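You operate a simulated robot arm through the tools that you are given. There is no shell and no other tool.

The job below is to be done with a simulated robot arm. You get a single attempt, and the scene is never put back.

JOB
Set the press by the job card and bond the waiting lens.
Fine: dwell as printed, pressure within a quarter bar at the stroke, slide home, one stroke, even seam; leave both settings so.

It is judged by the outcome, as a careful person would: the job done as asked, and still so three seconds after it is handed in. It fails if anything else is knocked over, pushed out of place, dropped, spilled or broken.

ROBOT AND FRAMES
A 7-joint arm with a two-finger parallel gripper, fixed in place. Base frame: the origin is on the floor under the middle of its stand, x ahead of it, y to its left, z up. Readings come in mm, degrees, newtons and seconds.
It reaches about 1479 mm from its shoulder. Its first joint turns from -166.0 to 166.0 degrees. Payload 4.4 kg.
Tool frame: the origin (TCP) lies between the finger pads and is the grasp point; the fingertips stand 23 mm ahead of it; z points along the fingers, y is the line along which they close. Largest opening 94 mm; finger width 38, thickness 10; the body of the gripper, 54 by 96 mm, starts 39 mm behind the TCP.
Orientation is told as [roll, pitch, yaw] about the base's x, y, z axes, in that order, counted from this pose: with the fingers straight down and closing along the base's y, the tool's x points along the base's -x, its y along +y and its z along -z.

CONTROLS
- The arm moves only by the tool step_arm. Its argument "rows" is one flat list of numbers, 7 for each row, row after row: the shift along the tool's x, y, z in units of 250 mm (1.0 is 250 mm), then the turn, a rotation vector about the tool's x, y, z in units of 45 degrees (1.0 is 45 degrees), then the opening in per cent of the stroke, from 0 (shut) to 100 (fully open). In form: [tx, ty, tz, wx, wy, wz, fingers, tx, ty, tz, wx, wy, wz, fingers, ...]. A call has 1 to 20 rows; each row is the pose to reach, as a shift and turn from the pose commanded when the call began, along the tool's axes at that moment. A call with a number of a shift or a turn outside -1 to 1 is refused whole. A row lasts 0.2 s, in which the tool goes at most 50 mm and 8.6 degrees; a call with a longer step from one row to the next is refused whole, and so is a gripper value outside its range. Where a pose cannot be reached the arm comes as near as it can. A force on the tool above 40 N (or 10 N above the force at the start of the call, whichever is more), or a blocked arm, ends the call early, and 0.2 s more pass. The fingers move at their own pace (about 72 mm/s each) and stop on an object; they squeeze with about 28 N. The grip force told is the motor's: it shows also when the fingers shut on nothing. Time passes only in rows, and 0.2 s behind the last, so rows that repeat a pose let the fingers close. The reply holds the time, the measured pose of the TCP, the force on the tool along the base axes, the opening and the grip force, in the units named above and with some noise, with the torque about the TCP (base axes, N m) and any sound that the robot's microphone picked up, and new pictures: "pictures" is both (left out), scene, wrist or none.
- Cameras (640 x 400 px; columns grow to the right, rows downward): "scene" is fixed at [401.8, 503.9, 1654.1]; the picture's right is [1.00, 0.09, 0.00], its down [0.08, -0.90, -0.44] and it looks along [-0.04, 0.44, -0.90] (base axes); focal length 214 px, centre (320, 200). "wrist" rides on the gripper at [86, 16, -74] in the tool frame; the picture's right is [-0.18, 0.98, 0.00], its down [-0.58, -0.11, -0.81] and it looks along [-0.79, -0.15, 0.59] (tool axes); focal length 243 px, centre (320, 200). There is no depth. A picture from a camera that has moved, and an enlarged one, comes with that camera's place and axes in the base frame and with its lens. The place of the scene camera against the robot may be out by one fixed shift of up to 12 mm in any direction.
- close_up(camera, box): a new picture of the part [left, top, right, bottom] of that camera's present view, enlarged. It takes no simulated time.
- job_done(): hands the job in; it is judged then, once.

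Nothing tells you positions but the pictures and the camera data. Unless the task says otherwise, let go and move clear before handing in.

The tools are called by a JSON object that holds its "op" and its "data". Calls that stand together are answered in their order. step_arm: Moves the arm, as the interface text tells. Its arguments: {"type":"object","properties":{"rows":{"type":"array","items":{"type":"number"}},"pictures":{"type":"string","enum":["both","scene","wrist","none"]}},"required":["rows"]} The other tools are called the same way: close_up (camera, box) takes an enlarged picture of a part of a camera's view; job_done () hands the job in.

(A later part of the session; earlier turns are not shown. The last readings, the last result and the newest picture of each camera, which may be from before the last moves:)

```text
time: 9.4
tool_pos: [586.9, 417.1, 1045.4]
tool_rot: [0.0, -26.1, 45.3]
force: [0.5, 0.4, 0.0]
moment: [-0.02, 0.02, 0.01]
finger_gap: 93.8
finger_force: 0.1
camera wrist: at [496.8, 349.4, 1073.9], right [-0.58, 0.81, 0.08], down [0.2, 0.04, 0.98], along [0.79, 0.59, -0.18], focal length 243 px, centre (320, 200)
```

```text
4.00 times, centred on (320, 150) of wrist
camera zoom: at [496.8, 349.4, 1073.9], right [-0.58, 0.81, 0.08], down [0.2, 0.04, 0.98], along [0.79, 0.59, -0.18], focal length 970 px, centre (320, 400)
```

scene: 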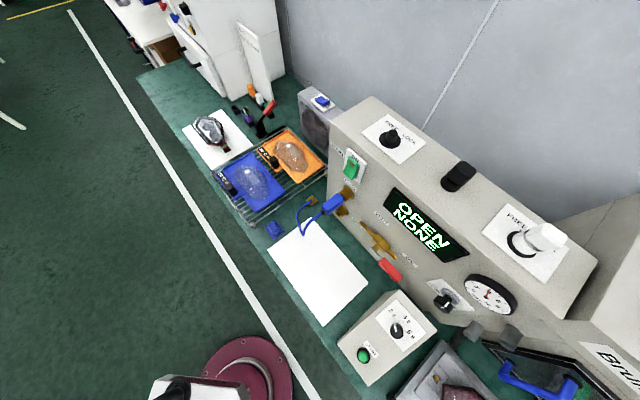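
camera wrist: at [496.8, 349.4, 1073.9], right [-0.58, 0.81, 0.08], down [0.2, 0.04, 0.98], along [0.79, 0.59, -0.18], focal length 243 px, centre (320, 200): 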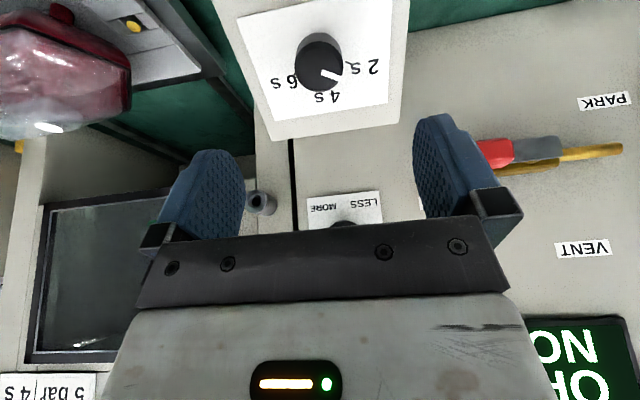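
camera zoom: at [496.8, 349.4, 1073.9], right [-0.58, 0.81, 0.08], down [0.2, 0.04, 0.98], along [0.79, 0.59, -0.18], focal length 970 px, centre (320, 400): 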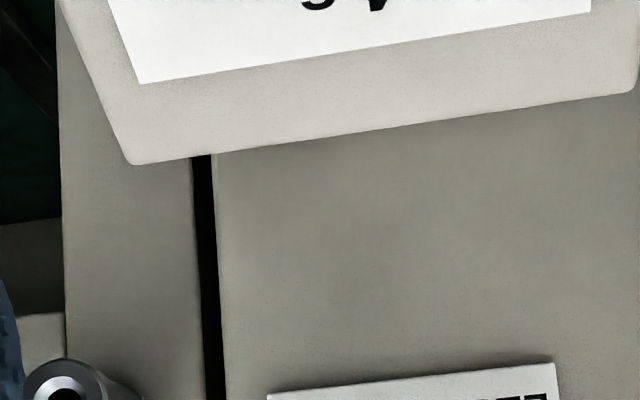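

{"op": "close_up", "data": {"camera": "wrist", "box": [256, 10, 384, 90]}}

{"op": "close_up", "data": {"camera": "wrist", "box": [240, 170, 432, 240]}}

```text
5.00 times, centred on (320, 50) of wrist
camera zoom: at [496.8, 349.4, 1073.9], right [-0.58, 0.81, 0.08], down [0.2, 0.04, 0.98], along [0.79, 0.59, -0.18], focal length 1213 px, centre (320, 950)
```

zoom: 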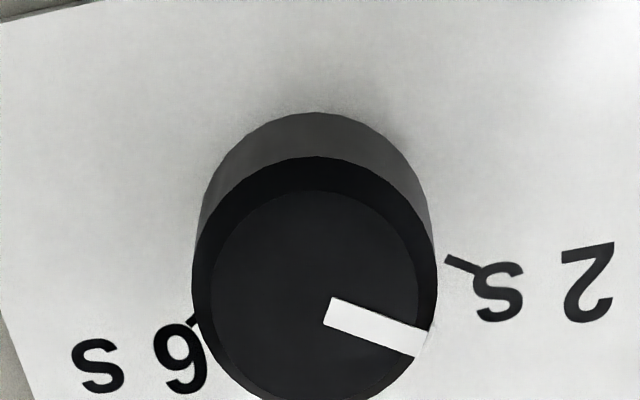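

```text
3.33 times, centred on (336, 205) of wrist
camera zoom: at [496.8, 349.4, 1073.9], right [-0.58, 0.81, 0.08], down [0.2, 0.04, 0.98], along [0.79, 0.59, -0.18], focal length 809 px, centre (267, 183)
```

zoom: 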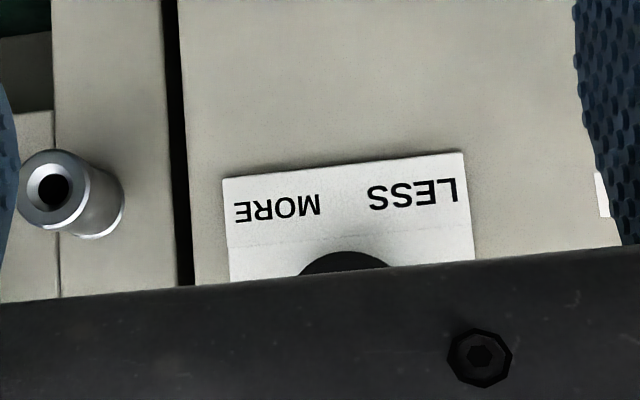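

Knob diameter is about 34 mm, and the pointer stands about 51° left of the 4 s mark. I'll pre-spin the gripper -25.5°, then come straight down onto the knob.

{"op": "step_arm", "data": {"rows": [0.022, 0.005, 0, 0, 0, -0.19, 100, 0.022, 0.005, 0, 0, 0, -0.38, 100, 0.022, 0.005, 0, 0, 0, -0.567, 100, 0.022, 0.005, 0.15, 0, 0, -0.567, 100, 0.022, 0.005, 0.28, 0, 0, -0.567, 100], "pictures": "both"}}

{"op": "close_up", "data": {"camera": "wrist", "box": [240, 90, 400, 210]}}

{"op": "close_up", "data": {"camera": "scene", "box": [340, 250, 500, 350]}}

```text
time: 10.6
tool_pos: [603.2, 435.6, 980.0]
tool_rot: [-11.9, -23.5, 73.4]
force: [0.0, 0.5, -0.2]
moment: [-0.01, 0.03, -0.03]
finger_gap: 93.9
finger_force: 0.0
camera wrist: at [541.8, 341.4, 1009.6], right [-0.85, 0.52, -0.11], down [0.0, 0.22, 0.98], along [0.53, 0.83, -0.19], focal length 243 px, centre (320, 200)
```

scene: 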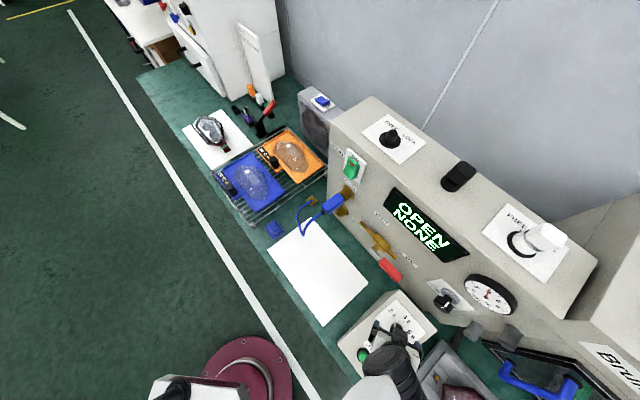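
wrist: 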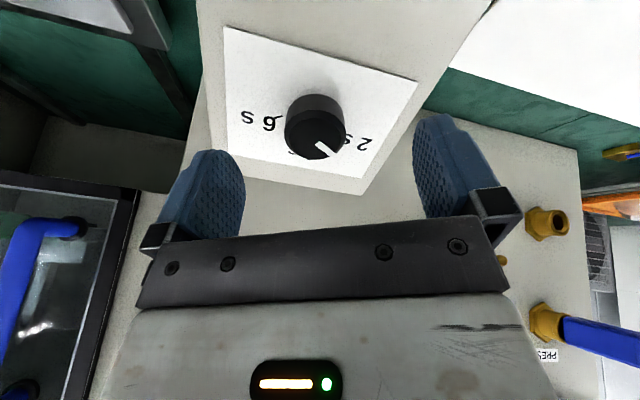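

```text
3.33 times, centred on (320, 150) of wrist
camera zoom: at [541.8, 341.4, 1009.6], right [-0.85, 0.52, -0.11], down [0.0, 0.22, 0.98], along [0.53, 0.83, -0.19], focal length 809 px, centre (320, 367)
```

zoom: 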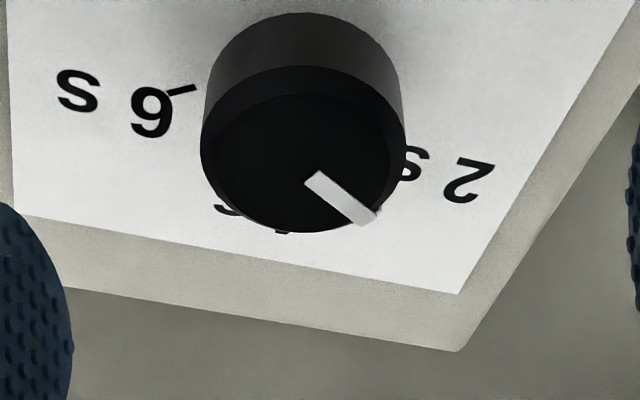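

```text
4.00 times, centred on (420, 300) of scene
camera zoom: at [401.8, 503.9, 1654.1], right [1.0, 0.09, 0.0], down [0.08, -0.9, -0.44], along [-0.04, 0.44, -0.9], focal length 858 px, centre (-80, -200)
```

zoom: 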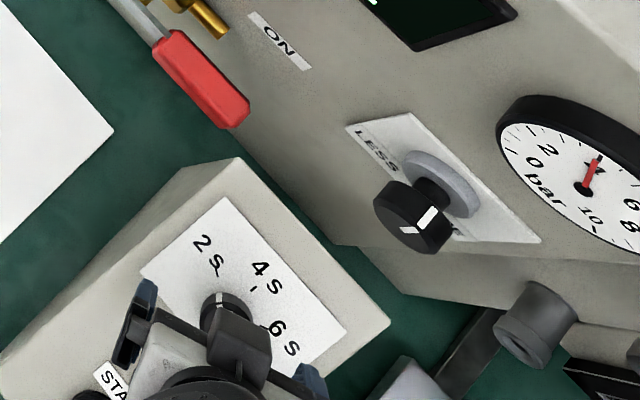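

Knob is about 3 mm off toward one finger; I'll correct and advance the last 38 mm, then close gently.

{"op": "step_arm", "data": {"rows": [0.004, -0.012, 0.05, 0, 0, 0, 100, 0.004, -0.012, 0.1, 0, 0, 0, 100, 0.004, -0.012, 0.15, 0, 0, 0, 100], "pictures": "wrist"}}

{"op": "close_up", "data": {"camera": "wrist", "box": [200, 110, 440, 230]}}

```text
time: 11.4
tool_pos: [616.6, 446.3, 946.3]
tool_rot: [-11.9, -23.3, 73.2]
force: [-0.6, 0.1, -1.1]
moment: [-0.03, 0.01, 0.0]
finger_gap: 93.8
finger_force: 0.1
camera wrist: at [555.6, 352.0, 975.7], right [-0.85, 0.52, -0.11], down [0.0, 0.22, 0.98], along [0.53, 0.83, -0.19], focal length 243 px, centre (320, 200)
```

wrist: 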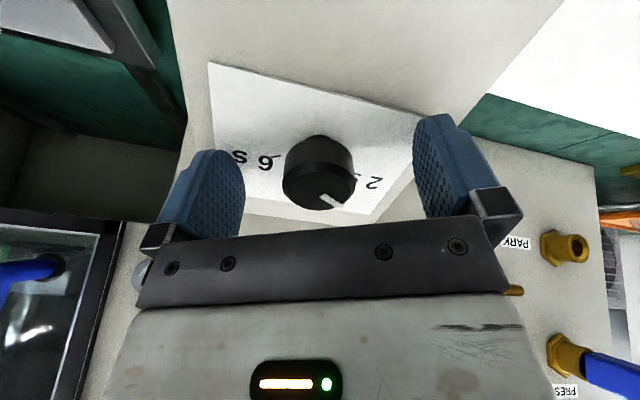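

```text
2.67 times, centred on (320, 170) of wrist
camera zoom: at [555.6, 352.0, 975.7], right [-0.85, 0.52, -0.11], down [0.0, 0.22, 0.98], along [0.53, 0.83, -0.19], focal length 647 px, centre (320, 280)
```

zoom: 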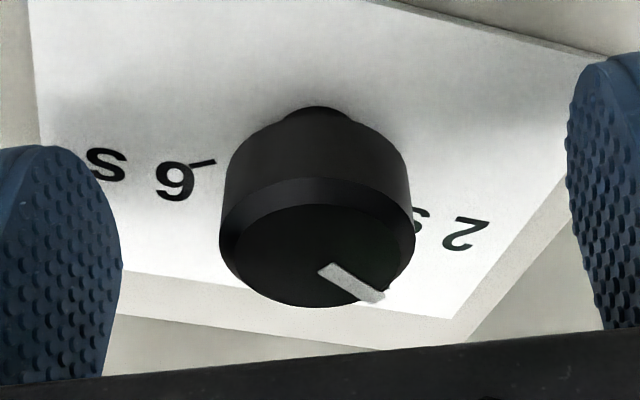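

Knob is centred between the pads. Closing on it.

{"op": "step_arm", "data": {"rows": [0, 0, 0.012, 0, 0, 0, 60, 0, 0, 0.012, 0, 0, 0, 40, 0, 0, 0.012, 0, 0, 0, 20, 0, 0, 0.012, 0, 0, 0, 0, 0, 0, 0.012, 0, 0, 0, 0], "pictures": "wrist"}}

```text
time: 12.4
tool_pos: [618.0, 447.7, 942.5]
tool_rot: [-12.1, -23.4, 73.1]
force: [10.2, 1.3, -6.1]
moment: [-0.44, -0.47, -0.35]
finger_gap: 35.7
finger_force: 45.2
stopped in row 5: the force on the tool passed its limit at 42 N (the readings are from after the stop); the commanded pose is now the measured one
camera wrist: at [557.4, 352.4, 973.0], right [-0.85, 0.52, -0.11], down [0.0, 0.22, 0.98], along [0.53, 0.83, -0.19], focal length 243 px, centre (320, 200)
```

wrist: 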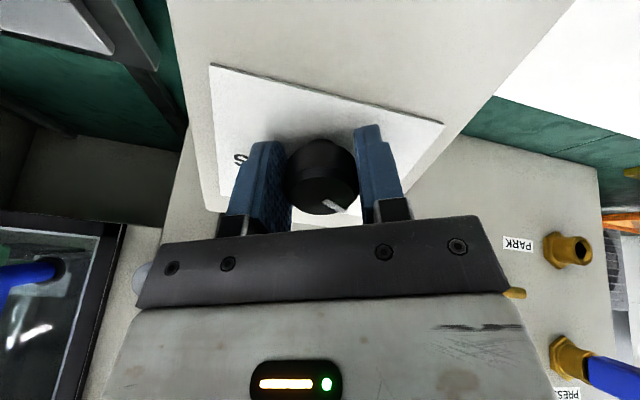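

Gripped (gap 35.7 mm). Now turning clockwise by about 27°, then checking.

{"op": "step_arm", "data": {"rows": [0, 0, 0, 0, 0, 0.1, 0, 0, 0, 0, 0, 0, 0.2, 0, 0, 0, 0, 0, 0, 0.3, 0, 0, 0, 0, 0, 0, 0.4, 0, 0, 0, 0, 0, 0, 0.5, 0, 0, 0, 0, 0, 0, 0.6, 0], "pictures": "wrist"}}

{"op": "close_up", "data": {"camera": "wrist", "box": [220, 110, 420, 230]}}

```text
time: 13.7
tool_pos: [617.8, 447.3, 943.8]
tool_rot: [-1.2, -26.0, 48.3]
force: [-10.8, 8.7, 1.3]
moment: [0.05, -0.33, 0.0]
finger_gap: 35.9
finger_force: 44.9
stopped in row 6: the force on the tool passed its limit at 42 N (the readings are from after the stop); the commanded pose is now the measured one
camera wrist: at [530.3, 376.1, 972.2], right [-0.62, 0.78, 0.06], down [0.18, 0.07, 0.98], along [0.77, 0.62, -0.18], focal length 243 px, centre (320, 200)
```

wrist: 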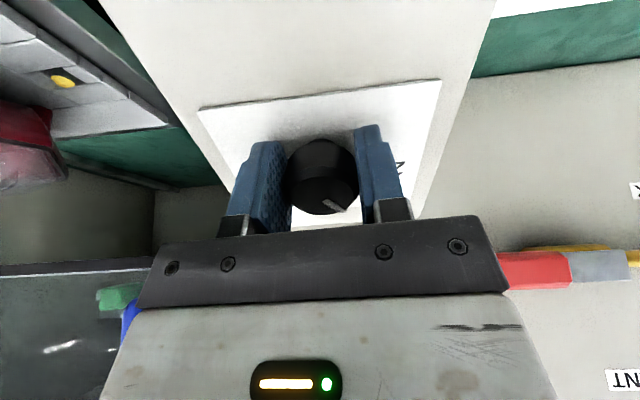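

```text
3.20 times, centred on (320, 170) of wrist
camera zoom: at [530.3, 376.1, 972.2], right [-0.62, 0.78, 0.06], down [0.18, 0.07, 0.98], along [0.77, 0.62, -0.18], focal length 776 px, centre (320, 296)
```

zoom: 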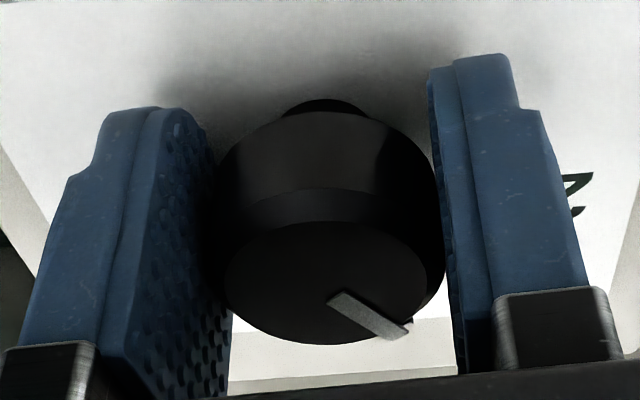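

The knob follows the gripper (about 24° so far). Continuing the turn.

{"op": "step_arm", "data": {"rows": [0, 0, 0, 0, 0, 0.1, 0, 0, 0, 0, 0, 0, 0.2, 0, 0, 0, 0, 0, 0, 0.3, 0, 0, 0, 0, 0, 0, 0.4, 0, 0, 0, 0, 0, 0, 0.5, 0, 0, 0, 0, 0, 0, 0.55, 0], "pictures": "wrist"}}

{"op": "close_up", "data": {"camera": "scene", "box": [352, 280, 448, 340]}}

```text
time: 14.6
tool_pos: [616.2, 448.4, 944.0]
tool_rot: [5.7, -25.4, 32.5]
force: [-10.1, 8.3, 3.4]
moment: [-0.28, 0.09, 0.03]
finger_gap: 35.8
finger_force: 45.4
stopped in row 4: the force on the tool passed its limit at 42 N (the readings are from after the stop); the commanded pose is now the measured one
camera wrist: at [518.2, 395.5, 974.7], right [-0.42, 0.89, 0.17], down [0.26, -0.06, 0.96], along [0.87, 0.45, -0.2], focal length 243 px, centre (320, 200)
```

wrist: 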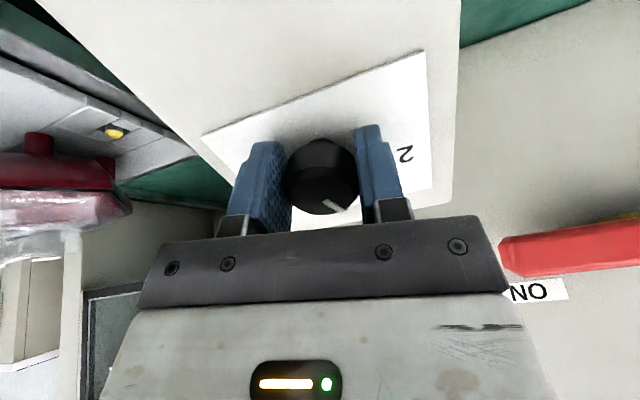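

```text
6.67 times, centred on (400, 310) of scene
camera zoom: at [401.8, 503.9, 1654.1], right [1.0, 0.09, 0.0], down [0.08, -0.9, -0.44], along [-0.04, 0.44, -0.9], focal length 1430 px, centre (-213, -533)
```

zoom: 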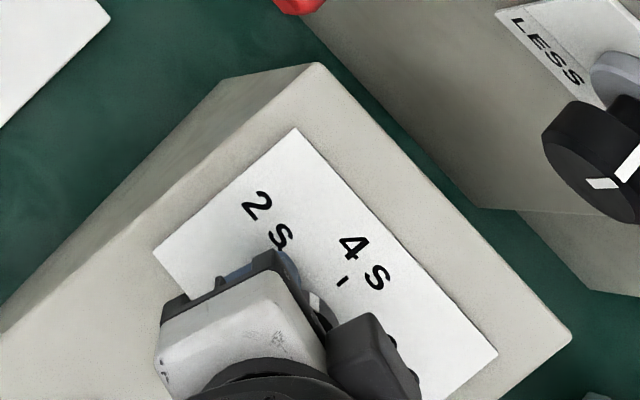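

About 38° turned so far; roughly 13° more to the 4 s mark.

{"op": "step_arm", "data": {"rows": [0, 0.001, 0, 0, 0, 0.08, 0, 0, 0.002, 0, 0, 0, 0.16, 0, 0, 0.003, 0, 0, 0, 0.24, 0, 0, 0.004, 0, 0, 0, 0.3, 0], "pictures": "wrist"}}

{"op": "close_up", "data": {"camera": "scene", "box": [368, 290, 432, 330]}}

{"op": "close_up", "data": {"camera": "wrist", "box": [220, 110, 420, 230]}}

```text
time: 15.6
tool_pos: [615.5, 448.9, 943.6]
tool_rot: [11.8, -23.4, 17.7]
force: [-27.6, 16.0, 11.2]
moment: [0.41, 0.36, 0.35]
finger_gap: 35.8
finger_force: 44.7
camera wrist: at [511.1, 415.5, 979.3], right [-0.21, 0.94, 0.26], down [0.3, -0.19, 0.93], along [0.93, 0.27, -0.25], focal length 243 px, centre (320, 200)
```

wrist: 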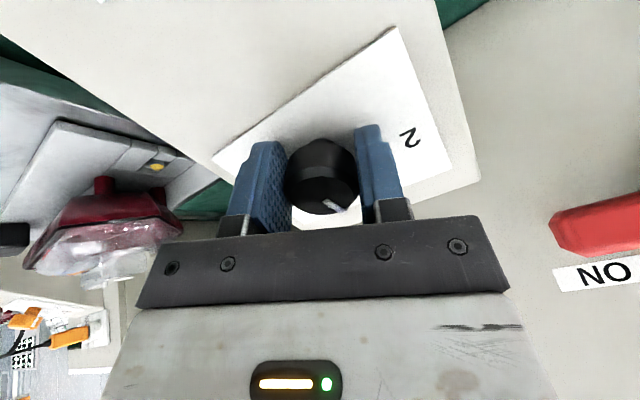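

```text
10.00 times, centred on (400, 310) of scene
camera zoom: at [401.8, 503.9, 1654.1], right [1.0, 0.09, 0.0], down [0.08, -0.9, -0.44], along [-0.04, 0.44, -0.9], focal length 2145 px, centre (-480, -900)
```

zoom: 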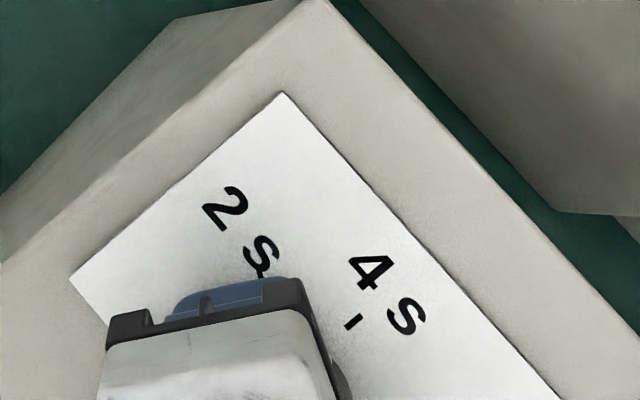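

```text
3.20 times, centred on (320, 170) of wrist
camera zoom: at [511.1, 415.5, 979.3], right [-0.21, 0.94, 0.26], down [0.3, -0.19, 0.93], along [0.93, 0.27, -0.25], focal length 776 px, centre (320, 296)
```

zoom: 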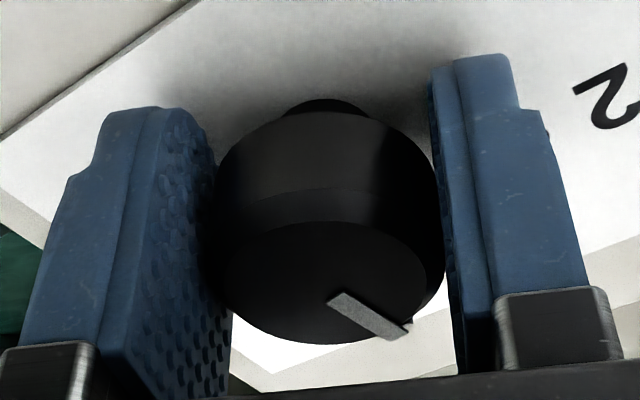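

Total turn is about 51°. Releasing and backing off to read the dial.

{"op": "step_arm", "data": {"rows": [0, 0, 0, 0, 0, 0, 30, 0, 0, 0, 0, 0, 0, 60, 0, 0, 0, 0, 0, 0, 100, 0, 0, 0, 0, 0, 0, 100, 0, 0, -0.1, 0, 0, 0, 100, 0, 0, -0.25, 0, 0, 0, 100, 0, 0, -0.4, 0, 0, 0, 100], "pictures": "both"}}

{"op": "close_up", "data": {"camera": "scene", "box": [360, 290, 440, 340]}}

{"op": "close_up", "data": {"camera": "wrist", "box": [240, 20, 400, 140]}}

```text
time: 17.2
tool_pos: [586.6, 419.3, 1032.6]
tool_rot: [11.6, -23.2, 17.7]
force: [0.2, -0.5, -0.3]
moment: [-0.03, -0.01, -0.03]
finger_gap: 93.8
finger_force: 0.1
camera wrist: at [480.8, 385.1, 1068.6], right [-0.21, 0.94, 0.26], down [0.3, -0.19, 0.93], along [0.93, 0.27, -0.25], focal length 243 px, centre (320, 200)
```

scene: 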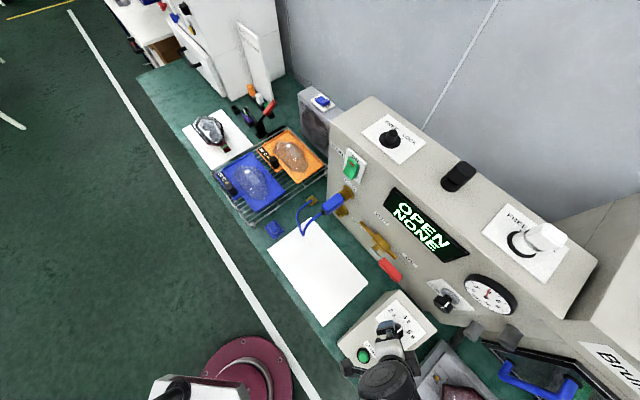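
wrist: 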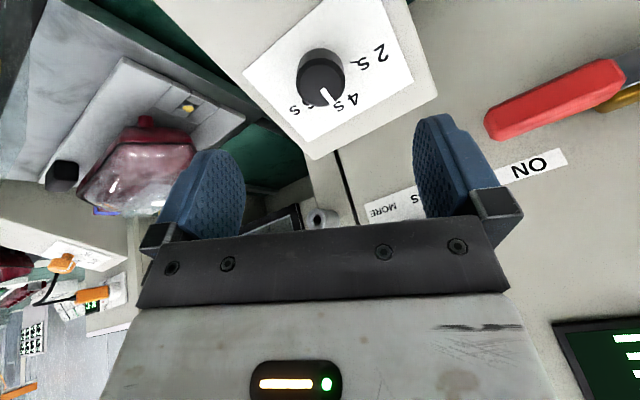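

```text
8.00 times, centred on (400, 315) of scene
camera zoom: at [401.8, 503.9, 1654.1], right [1.0, 0.09, 0.0], down [0.08, -0.9, -0.44], along [-0.04, 0.44, -0.9], focal length 1716 px, centre (-320, -720)
```

zoom: 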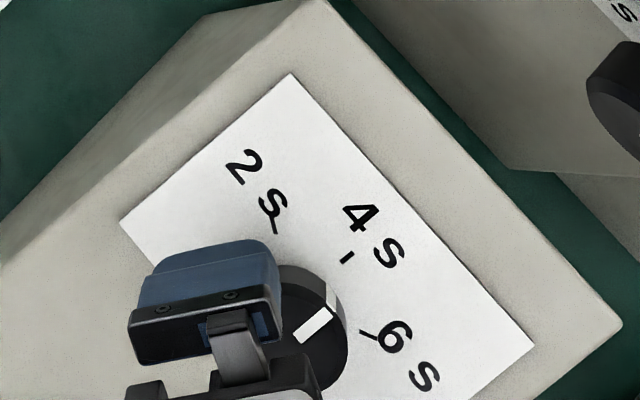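

```text
3.33 times, centred on (320, 80) of wrist
camera zoom: at [480.8, 385.1, 1068.6], right [-0.21, 0.94, 0.26], down [0.3, -0.19, 0.93], along [0.93, 0.27, -0.25], focal length 809 px, centre (320, 600)
```

zoom: 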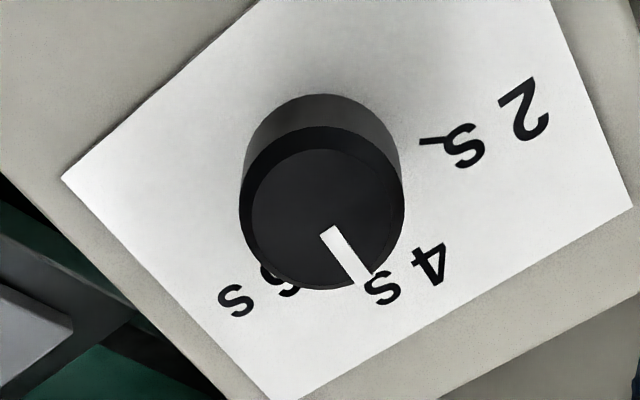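

The dwell pointer now lines up with 4 s. Next is the regulator knob (face near (687,521,1073), horizontal axis): I'll raise, spin and tilt the gripper to horizontal in front of it.

{"op": "step_arm", "data": {"rows": [-0.032, 0.015, -0.072, 0, 0, 0.144, 100, -0.063, 0.03, -0.144, 0, 0, 0.289, 100, -0.095, 0.045, -0.216, 0, 0, 0.433, 100], "pictures": "none"}}

```text
time: 18.0
tool_pos: [585.3, 417.5, 1094.3]
tool_rot: [18.9, -18.2, -2.5]
force: [-0.1, 0.1, -0.4]
moment: [0.02, -0.03, 0.01]
finger_gap: 94.1
finger_force: 0.0
```

{"op": "step_arm", "data": {"rows": [0, 0, 0, -0.1125, -0.1125, 0, 100, 0, 0, 0, -0.225, -0.225, 0, 100, 0, 0, 0, -0.3375, -0.3375, 0, 100, 0, 0, 0, -0.45, -0.45, 0, 100, 0, 0, 0, -0.5625, -0.5625, 0, 100, 0, 0, 0, -0.675, -0.675, 0, 100, 0, 0, 0, -0.7875, -0.7875, 0, 100, 0, 0, 0, -0.9, -0.9, 0, 100], "pictures": "both"}}

```text
time: 19.3
tool_pos: [613.2, 434.2, 951.6]
tool_rot: [44.0, -31.9, -14.0]
force: [-140.3, -90.4, 81.2]
moment: [-7.33, 7.29, -4.54]
finger_gap: 92.7
finger_force: 0.0
stopped in row 6: the force on the tool passed its limit at 275 N (the readings are from after the stop); the commanded pose is now the measured one
camera wrist: at [498.5, 421.0, 962.1], right [-0.03, 0.74, 0.68], down [0.07, -0.67, 0.74], along [1.0, 0.06, -0.03], focal length 243 px, centre (320, 200)
```

scene: 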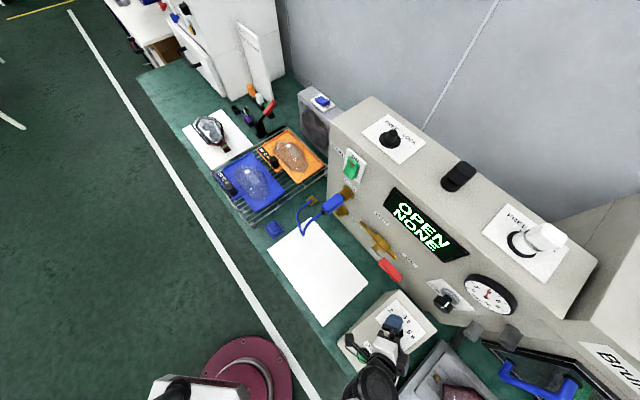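
wrist: 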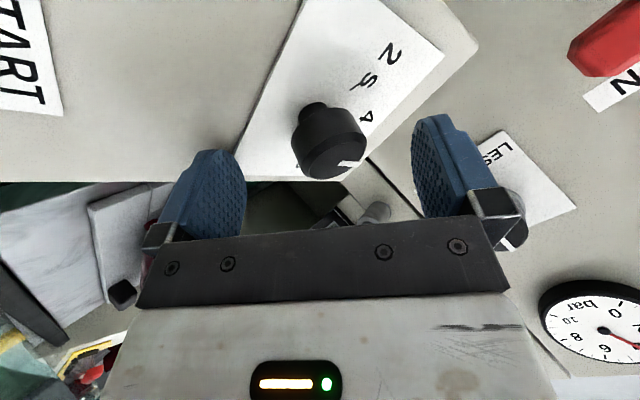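

The arm could not hold that orientation, sagged toward the box and was stopped by contact. I'll inspect before moving.

{"op": "close_up", "data": {"camera": "scene", "box": [330, 280, 458, 360]}}

{"op": "close_up", "data": {"camera": "wrist", "box": [200, 60, 480, 240]}}

{"op": "close_up", "data": {"camera": "scene", "box": [330, 320, 490, 400]}}

```text
5.00 times, centred on (394, 320) of scene
camera zoom: at [401.8, 503.9, 1654.1], right [1.0, 0.09, 0.0], down [0.08, -0.9, -0.44], along [-0.04, 0.44, -0.9], focal length 1072 px, centre (-50, -400)
```

zoom: 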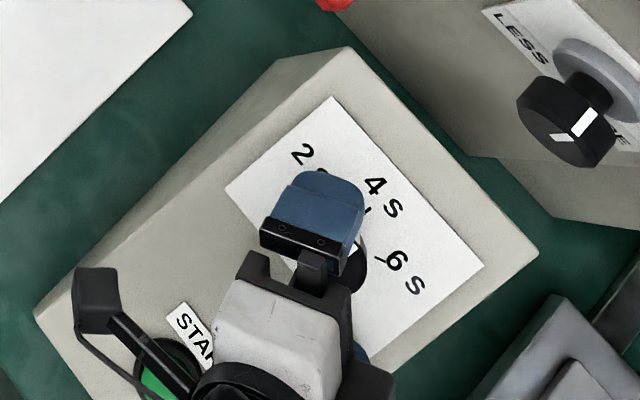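

```text
2.22 times, centred on (340, 150) of wrist
camera zoom: at [498.5, 421.0, 962.1], right [-0.03, 0.74, 0.68], down [0.07, -0.67, 0.74], along [1.0, 0.06, -0.03], focal length 539 px, centre (276, 311)
```

zoom: 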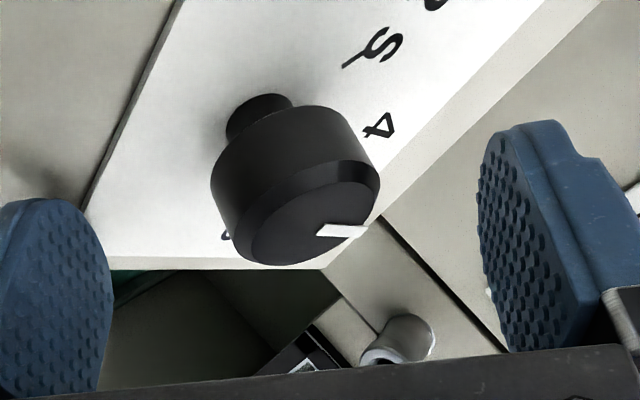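

```text
4.00 times, centred on (410, 360) of scene
camera zoom: at [401.8, 503.9, 1654.1], right [1.0, 0.09, 0.0], down [0.08, -0.9, -0.44], along [-0.04, 0.44, -0.9], focal length 858 px, centre (-40, -440)
```

zoom: 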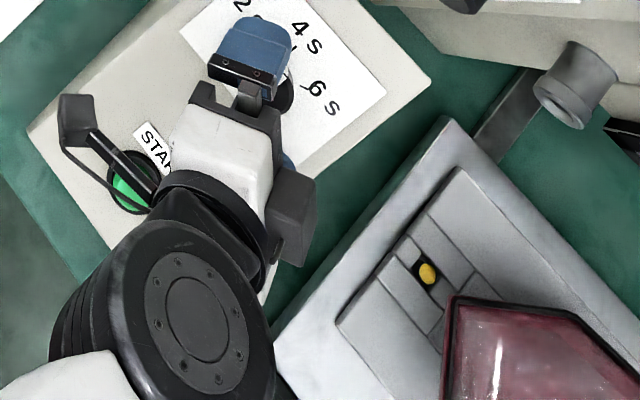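

Contact seems to be between the gripper/camera bracket and the timer box; the display still reads OPEN / NONE. I'll back off gently along the tool axis.

{"op": "step_arm", "data": {"rows": [0, 0, -0.04, 0, 0, 0, 100, 0, 0, -0.08, 0, 0, 0, 100], "pictures": "both"}}

```text
time: 19.9
tool_pos: [604.8, 423.5, 958.8]
tool_rot: [43.7, -31.8, -13.9]
force: [-0.2, 0.4, -0.7]
moment: [0.0, 0.01, 0.01]
finger_gap: 94.1
finger_force: 0.0
camera wrist: at [489.6, 410.1, 969.8], right [-0.02, 0.74, 0.67], down [0.07, -0.67, 0.74], along [1.0, 0.06, -0.03], focal length 243 px, centre (320, 200)
```

scene: 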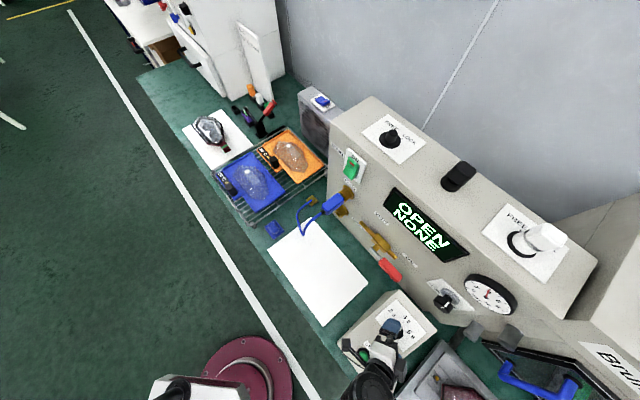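
wrist: 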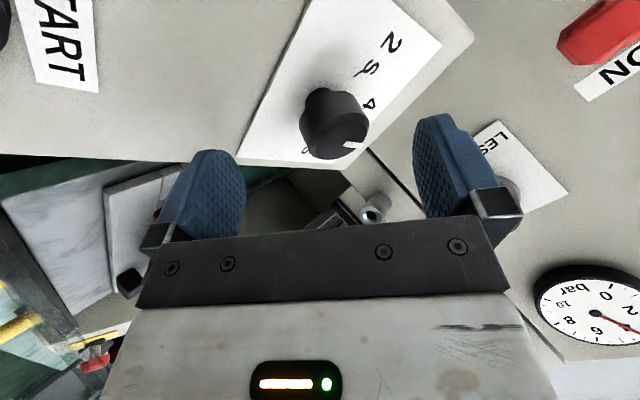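

{"op": "step_arm", "data": {"rows": [-0.032, 0.037, -0.101, 0, 0, 0, 100, -0.063, 0.074, -0.202, 0, 0, 0, 100, -0.095, 0.111, -0.302, 0, 0, 0, 100, -0.126, 0.148, -0.403, 0, 0, 0, 100], "pictures": "none"}}

```text
time: 20.9
tool_pos: [569.3, 388.0, 1061.5]
tool_rot: [43.7, -31.8, -14.0]
force: [-0.2, 0.1, -0.3]
moment: [0.0, 0.01, 0.01]
finger_gap: 94.1
finger_force: 0.1
```

Clear of contact, and the orientation itself is holdable here. I'll move up a little and tilt in small checked increments to find where the arm's limit lies.

{"op": "step_arm", "data": {"rows": [-0.071, 0.091, -0.001, 0, 0, 0, 100, -0.143, 0.181, -0.002, 0, 0, 0, 100, -0.214, 0.272, -0.004, 0, 0, 0, 100, -0.214, 0.272, -0.004, -0.08, -0.08, 0, 100], "pictures": "scene"}}

```text
time: 21.9
tool_pos: [602.6, 430.2, 1130.0]
tool_rot: [49.1, -34.3, -17.1]
force: [0.2, 0.0, -0.3]
moment: [-0.05, 0.02, 0.01]
finger_gap: 94.1
finger_force: 0.1
```

scene: 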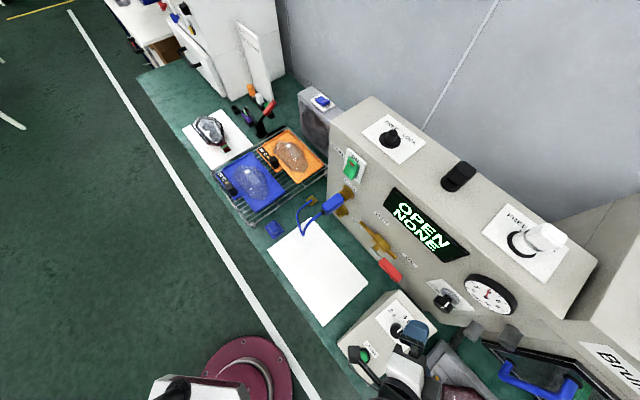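

{"op": "step_arm", "data": {"rows": [0, 0, 0, -0.08, -0.08, 0, 100, 0, 0, 0, -0.12, -0.12, 0, 100], "pictures": "none"}}

```text
time: 22.5
tool_pos: [602.4, 430.1, 1130.1]
tool_rot: [57.5, -37.5, -22.4]
force: [0.7, -0.7, -0.3]
moment: [-0.02, 0.02, 0.0]
finger_gap: 94.2
finger_force: 0.1
```

{"op": "step_arm", "data": {"rows": [0, 0, 0, -0.06, -0.06, 0, 100, 0, 0, 0, -0.12, -0.12, 0, 100], "pictures": "none"}}

```text
time: 23.1
tool_pos: [601.2, 431.2, 1130.5]
tool_rot: [65.1, -39.6, -27.2]
force: [0.9, 0.9, -0.6]
moment: [0.01, 0.02, 0.02]
finger_gap: 94.3
finger_force: 0.1
```

{"op": "step_arm", "data": {"rows": [0, 0, 0, -0.06, -0.06, 0, 100, 0, 0, 0, -0.12, -0.12, 0, 100], "pictures": "none"}}

```text
time: 23.7
tool_pos: [601.9, 430.9, 1129.5]
tool_rot: [76.5, -41.9, -35.1]
force: [0.3, -0.1, 0.5]
moment: [-0.01, 0.05, 0.01]
finger_gap: 94.1
finger_force: 0.1
out of reach, approached as far as the arm can: row 1
```

{"op": "step_arm", "data": {"rows": [0, 0, 0, -0.04, -0.04, 0, 100, 0, 0, 0, -0.08, -0.08, 0, 100], "pictures": "both"}}

```text
time: 24.3
tool_pos: [601.4, 432.3, 1130.7]
tool_rot: [83.3, -42.4, -40.1]
force: [0.4, 0.1, 0.0]
moment: [0.01, -0.02, -0.04]
finger_gap: 93.8
finger_force: 0.0
camera wrist: at [493.0, 426.4, 1089.5], right [-0.33, 0.42, 0.85], down [-0.19, -0.91, 0.38], along [0.93, -0.03, 0.38], focal length 243 px, centre (320, 200)
```

scene: 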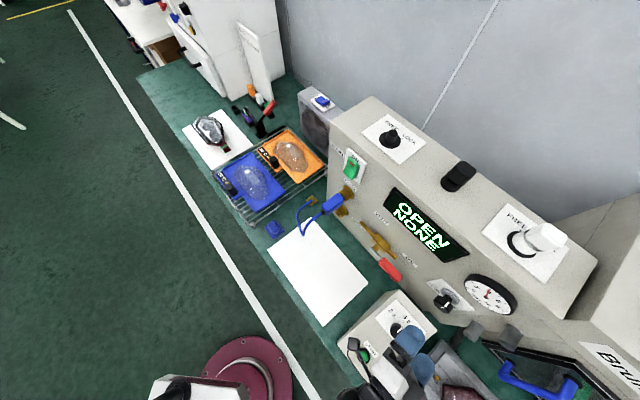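
wrist: 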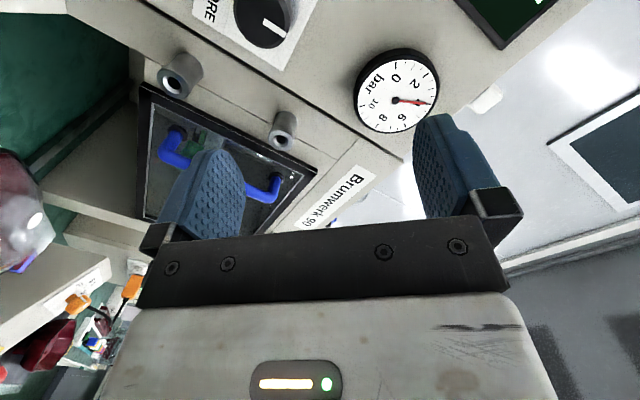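

Orientation is nearly horizontal now (85° tilt) with the arm steady, and both the regulator knob and gauge are visible in the wrist view. Zooming to refine the knob position.

{"op": "close_up", "data": {"camera": "wrist", "box": [190, 0, 350, 100]}}

{"op": "close_up", "data": {"camera": "wrist", "box": [340, 40, 452, 140]}}

{"op": "close_up", "data": {"camera": "scene", "box": [340, 290, 452, 360]}}

```text
4.00 times, centred on (270, 50) of wrist
camera zoom: at [493.0, 426.4, 1089.5], right [-0.33, 0.42, 0.85], down [-0.19, -0.91, 0.38], along [0.93, -0.03, 0.38], focal length 970 px, centre (520, 800)
```

zoom: 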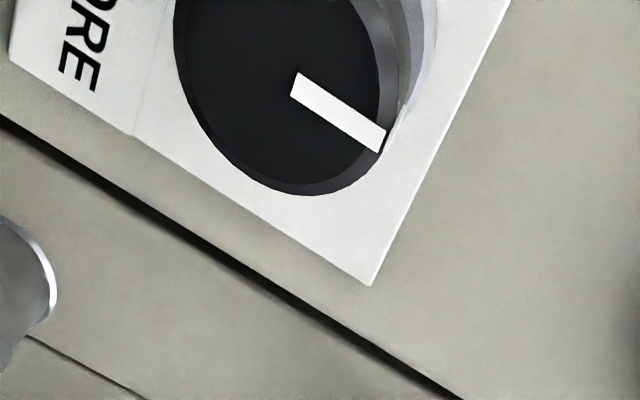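

```text
4.00 times, centred on (396, 90) of wrist
camera zoom: at [493.0, 426.4, 1089.5], right [-0.33, 0.42, 0.85], down [-0.19, -0.91, 0.38], along [0.93, -0.03, 0.38], focal length 970 px, centre (16, 640)
```

zoom: 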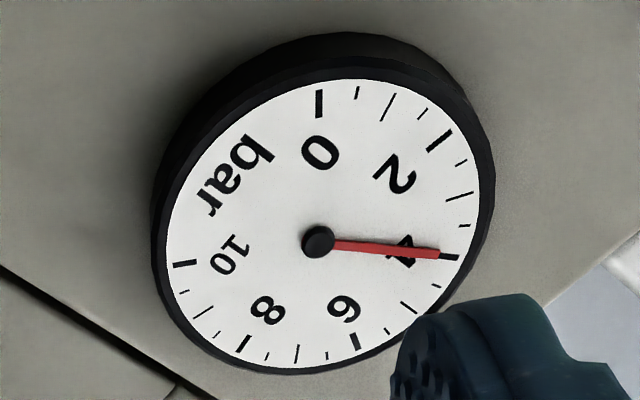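

```text
5.71 times, centred on (396, 325) of scene
camera zoom: at [401.8, 503.9, 1654.1], right [1.0, 0.09, 0.0], down [0.08, -0.9, -0.44], along [-0.04, 0.44, -0.9], focal length 1226 px, centre (-114, -514)
```

zoom: 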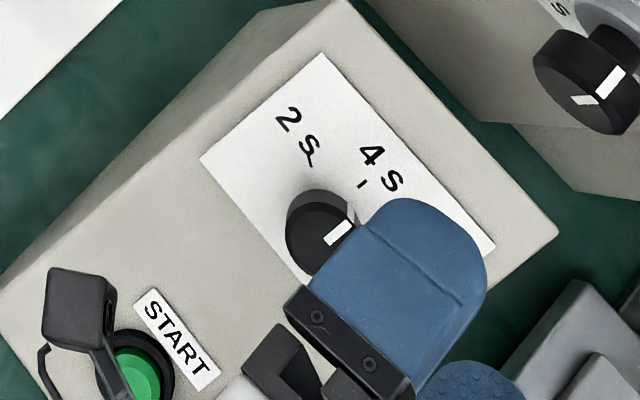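

The gauge reads 4.0 bar (minor ticks 0.5). Knob face refined to about (688,519,1071.5); moving to 80 mm in front of it.

{"op": "step_arm", "data": {"rows": [0.032, -0.036, 0.055, 0, 0, 0, 100, 0.064, -0.071, 0.111, 0, 0, 0, 100, 0.095, -0.107, 0.167, 0, 0, 0, 100, 0.127, -0.142, 0.222, 0, 0, 0, 100], "pictures": "both"}}

{"op": "close_up", "data": {"camera": "wrist", "box": [220, 80, 420, 205]}}

{"op": "close_up", "data": {"camera": "scene", "box": [380, 260, 540, 360]}}

```text
time: 25.3
tool_pos: [638.4, 467.0, 1075.3]
tool_rot: [83.4, -42.4, -40.0]
force: [-0.3, 0.0, 0.6]
moment: [-0.01, 0.06, -0.04]
finger_gap: 94.2
finger_force: 0.0
camera wrist: at [529.7, 462.9, 1036.4], right [-0.33, 0.42, 0.85], down [-0.19, -0.91, 0.38], along [0.93, -0.03, 0.38], focal length 243 px, centre (320, 200)
```

scene: 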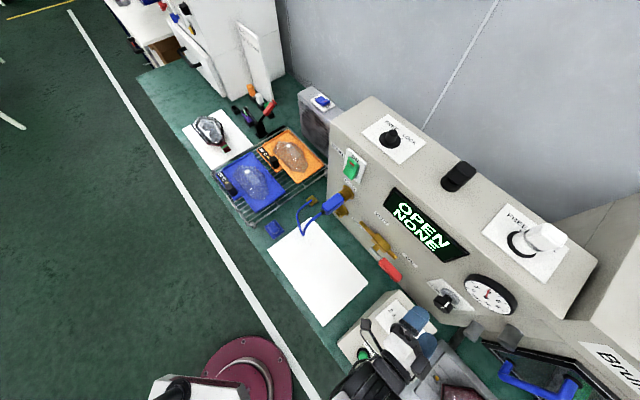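
wrist: 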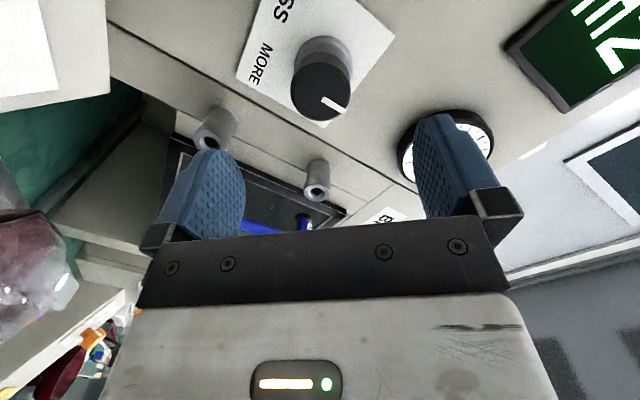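

```text
3.20 times, centred on (320, 142) of wrist
camera zoom: at [529.7, 462.9, 1036.4], right [-0.33, 0.42, 0.85], down [-0.19, -0.91, 0.38], along [0.93, -0.03, 0.38], focal length 776 px, centre (320, 384)
```

zoom: 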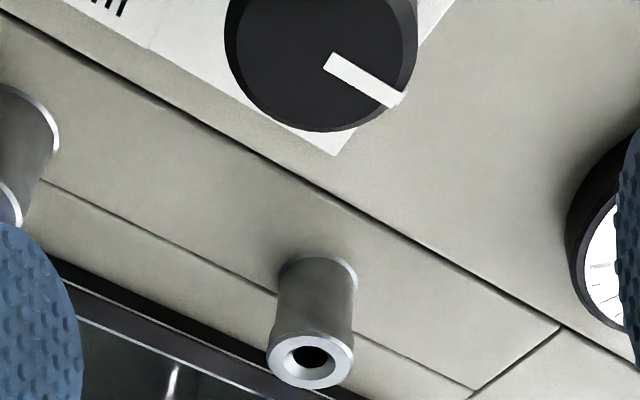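

```text
4.00 times, centred on (460, 310) of scene
camera zoom: at [401.8, 503.9, 1654.1], right [1.0, 0.09, 0.0], down [0.08, -0.9, -0.44], along [-0.04, 0.44, -0.9], focal length 858 px, centre (-240, -240)
```

zoom: 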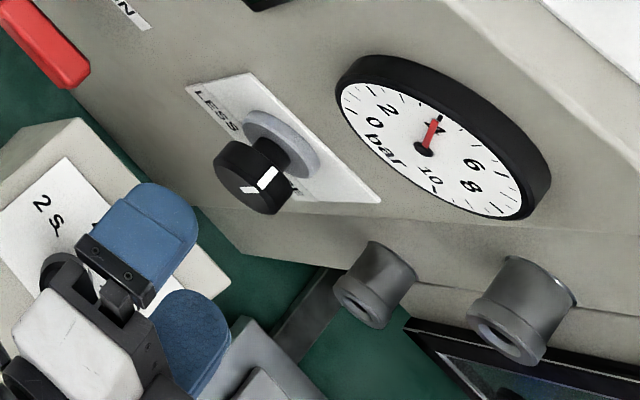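

Refined knob face about 77 mm ahead. I want to grip only the black cap (not the grey disc behind), so I'll advance 71 mm.

{"op": "step_arm", "data": {"rows": [-0.002, 0.002, 0.09, 0, 0, 0, 100, -0.004, 0.004, 0.18, 0, 0, 0, 100, -0.006, 0.005, 0.24, 0, 0, 0, 100, -0.006, 0.005, 0.284, 0, 0, 0, 100], "pictures": "both"}}

{"op": "close_up", "data": {"camera": "wrist", "box": [220, 110, 420, 235]}}

{"op": "close_up", "data": {"camera": "scene", "box": [400, 260, 528, 340]}}

```text
time: 26.3
tool_pos: [689.4, 516.2, 1072.7]
tool_rot: [83.4, -42.4, -40.0]
force: [-0.2, -0.5, 1.0]
moment: [-0.02, 0.01, -0.06]
finger_gap: 93.8
finger_force: 0.0
camera wrist: at [580.4, 511.8, 1032.5], right [-0.33, 0.42, 0.85], down [-0.19, -0.91, 0.38], along [0.93, -0.03, 0.37], focal length 243 px, centre (320, 200)
```

scene: 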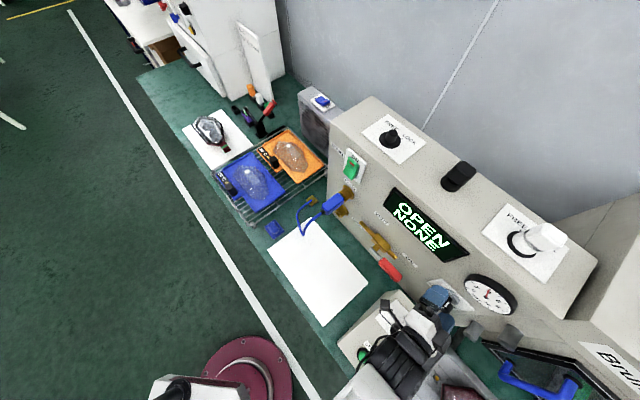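
wrist: 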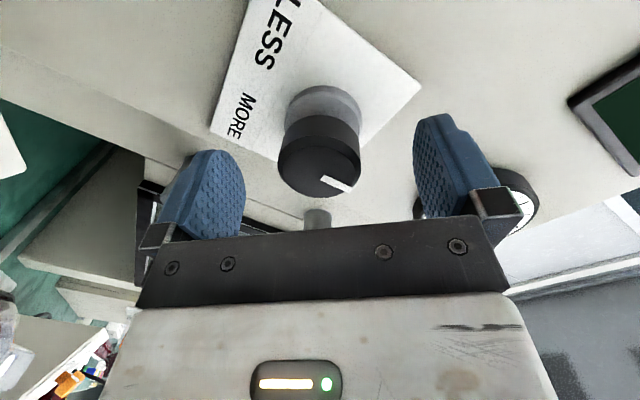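

```text
3.20 times, centred on (320, 172) of wrist
camera zoom: at [580.4, 511.8, 1032.5], right [-0.33, 0.42, 0.85], down [-0.19, -0.91, 0.38], along [0.93, -0.03, 0.37], focal length 776 px, centre (320, 288)
```

zoom: 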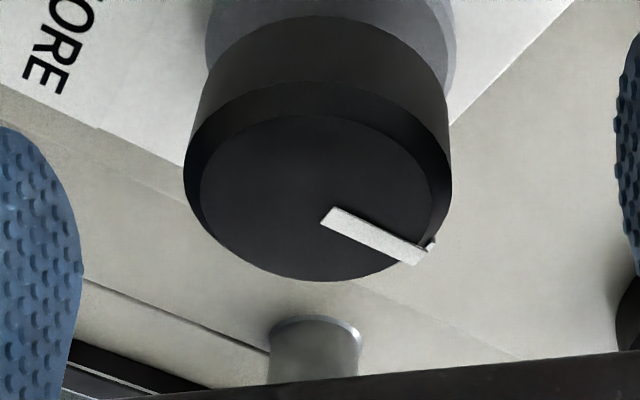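

```text
5.00 times, centred on (464, 300) of scene
camera zoom: at [401.8, 503.9, 1654.1], right [1.0, 0.09, 0.0], down [0.08, -0.9, -0.44], along [-0.04, 0.44, -0.9], focal length 1072 px, centre (-400, -300)
```

zoom: 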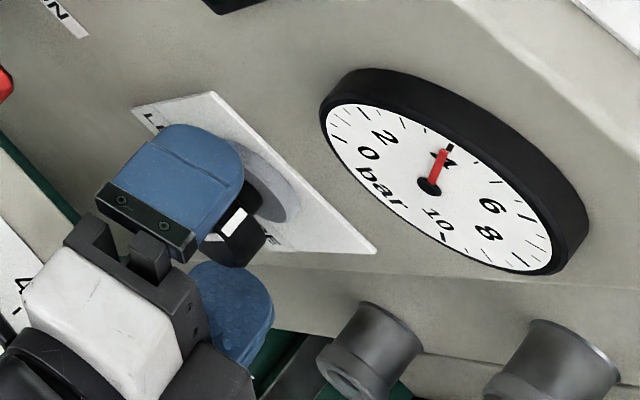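

The cap is centred, and the gauge stays visible from the scene camera. Advance 3 mm more and close on the cap.

{"op": "step_arm", "data": {"rows": [0, 0, 0.012, 0, 0, 0, 70, 0, 0, 0.012, 0, 0, 0, 50, 0, 0, 0.012, 0, 0, 0, 40, 0, 0, 0.012, 0, 0, 0, 20, 0, 0, 0.012, 0, 0, 0, 0], "pictures": "wrist"}}

```text
time: 27.5
tool_pos: [691.2, 519.7, 1073.6]
tool_rot: [83.4, -42.4, -40.0]
force: [5.3, 1.3, -4.0]
moment: [0.35, -0.33, 0.48]
finger_gap: 40.6
finger_force: 45.0
camera wrist: at [582.1, 514.2, 1032.4], right [-0.33, 0.42, 0.85], down [-0.19, -0.91, 0.38], along [0.93, -0.03, 0.37], focal length 243 px, centre (320, 200)
```

wrist: 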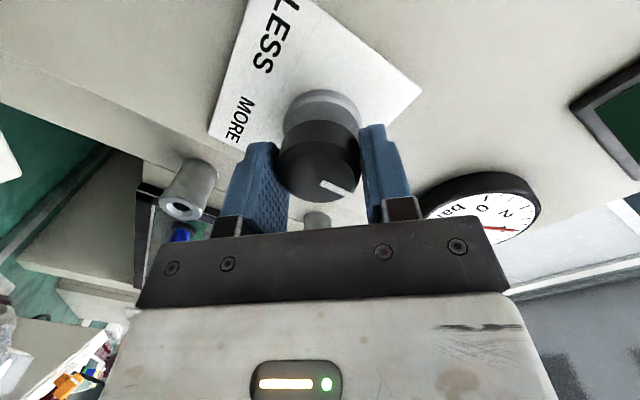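

Gripped the cap (40.6 mm). Turning clockwise (toward MORE) about 9° and watching the gauge.

{"op": "step_arm", "data": {"rows": [0, 0, 0, 0, 0, 0.07, 0, 0, 0, 0, 0, 0, 0.14, 0, 0, 0, 0, 0, 0, 0.2, 0], "pictures": "wrist"}}

{"op": "close_up", "data": {"camera": "scene", "box": [465, 272, 521, 307]}}

{"op": "close_up", "data": {"camera": "wrist", "box": [220, 110, 420, 235]}}

```text
time: 28.3
tool_pos: [691.2, 518.3, 1072.0]
tool_rot: [84.1, -33.2, -41.3]
force: [23.1, -0.3, -11.0]
moment: [0.39, -0.43, 0.45]
finger_gap: 40.6
finger_force: 44.7
camera wrist: at [578.3, 519.3, 1044.5], right [-0.22, 0.33, 0.92], down [-0.16, -0.94, 0.3], along [0.96, -0.08, 0.26], focal length 243 px, centre (320, 200)
```

wrist: 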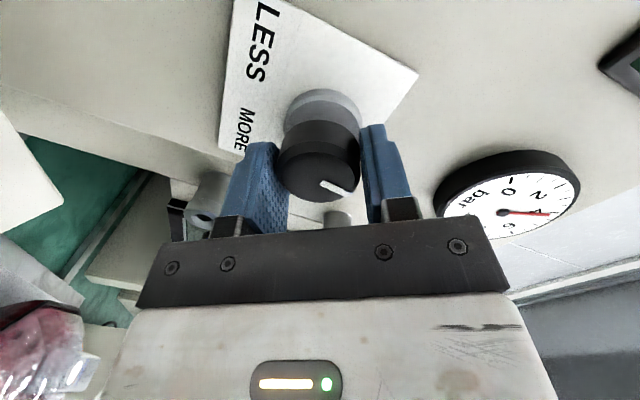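

```text
11.43 times, centred on (493, 290) of scene
camera zoom: at [401.8, 503.9, 1654.1], right [1.0, 0.09, 0.0], down [0.08, -0.9, -0.44], along [-0.04, 0.44, -0.9], focal length 2451 px, centre (-1657, -823)
```

zoom: 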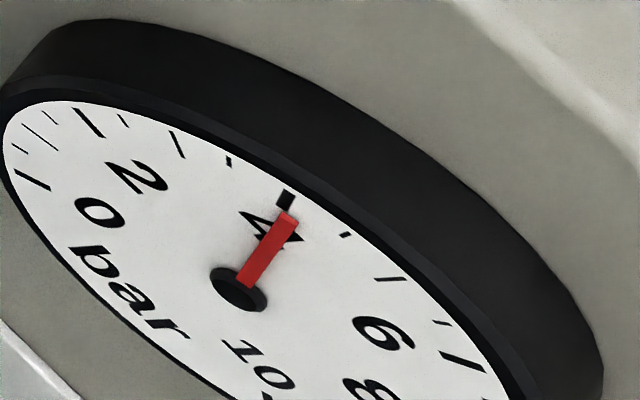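

```text
3.20 times, centred on (320, 172) of wrist
camera zoom: at [578.3, 519.3, 1044.5], right [-0.22, 0.33, 0.92], down [-0.16, -0.94, 0.3], along [0.96, -0.08, 0.26], focal length 776 px, centre (320, 288)
```

zoom: 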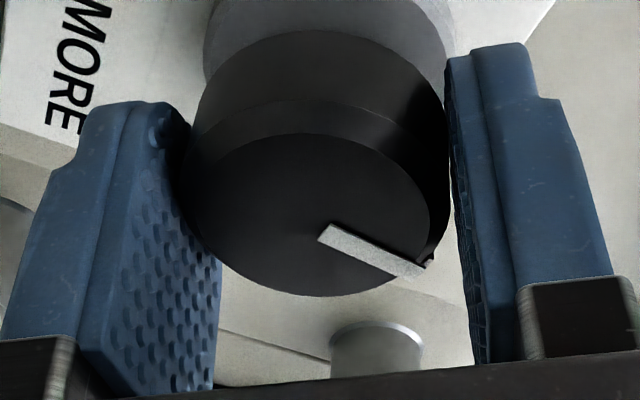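

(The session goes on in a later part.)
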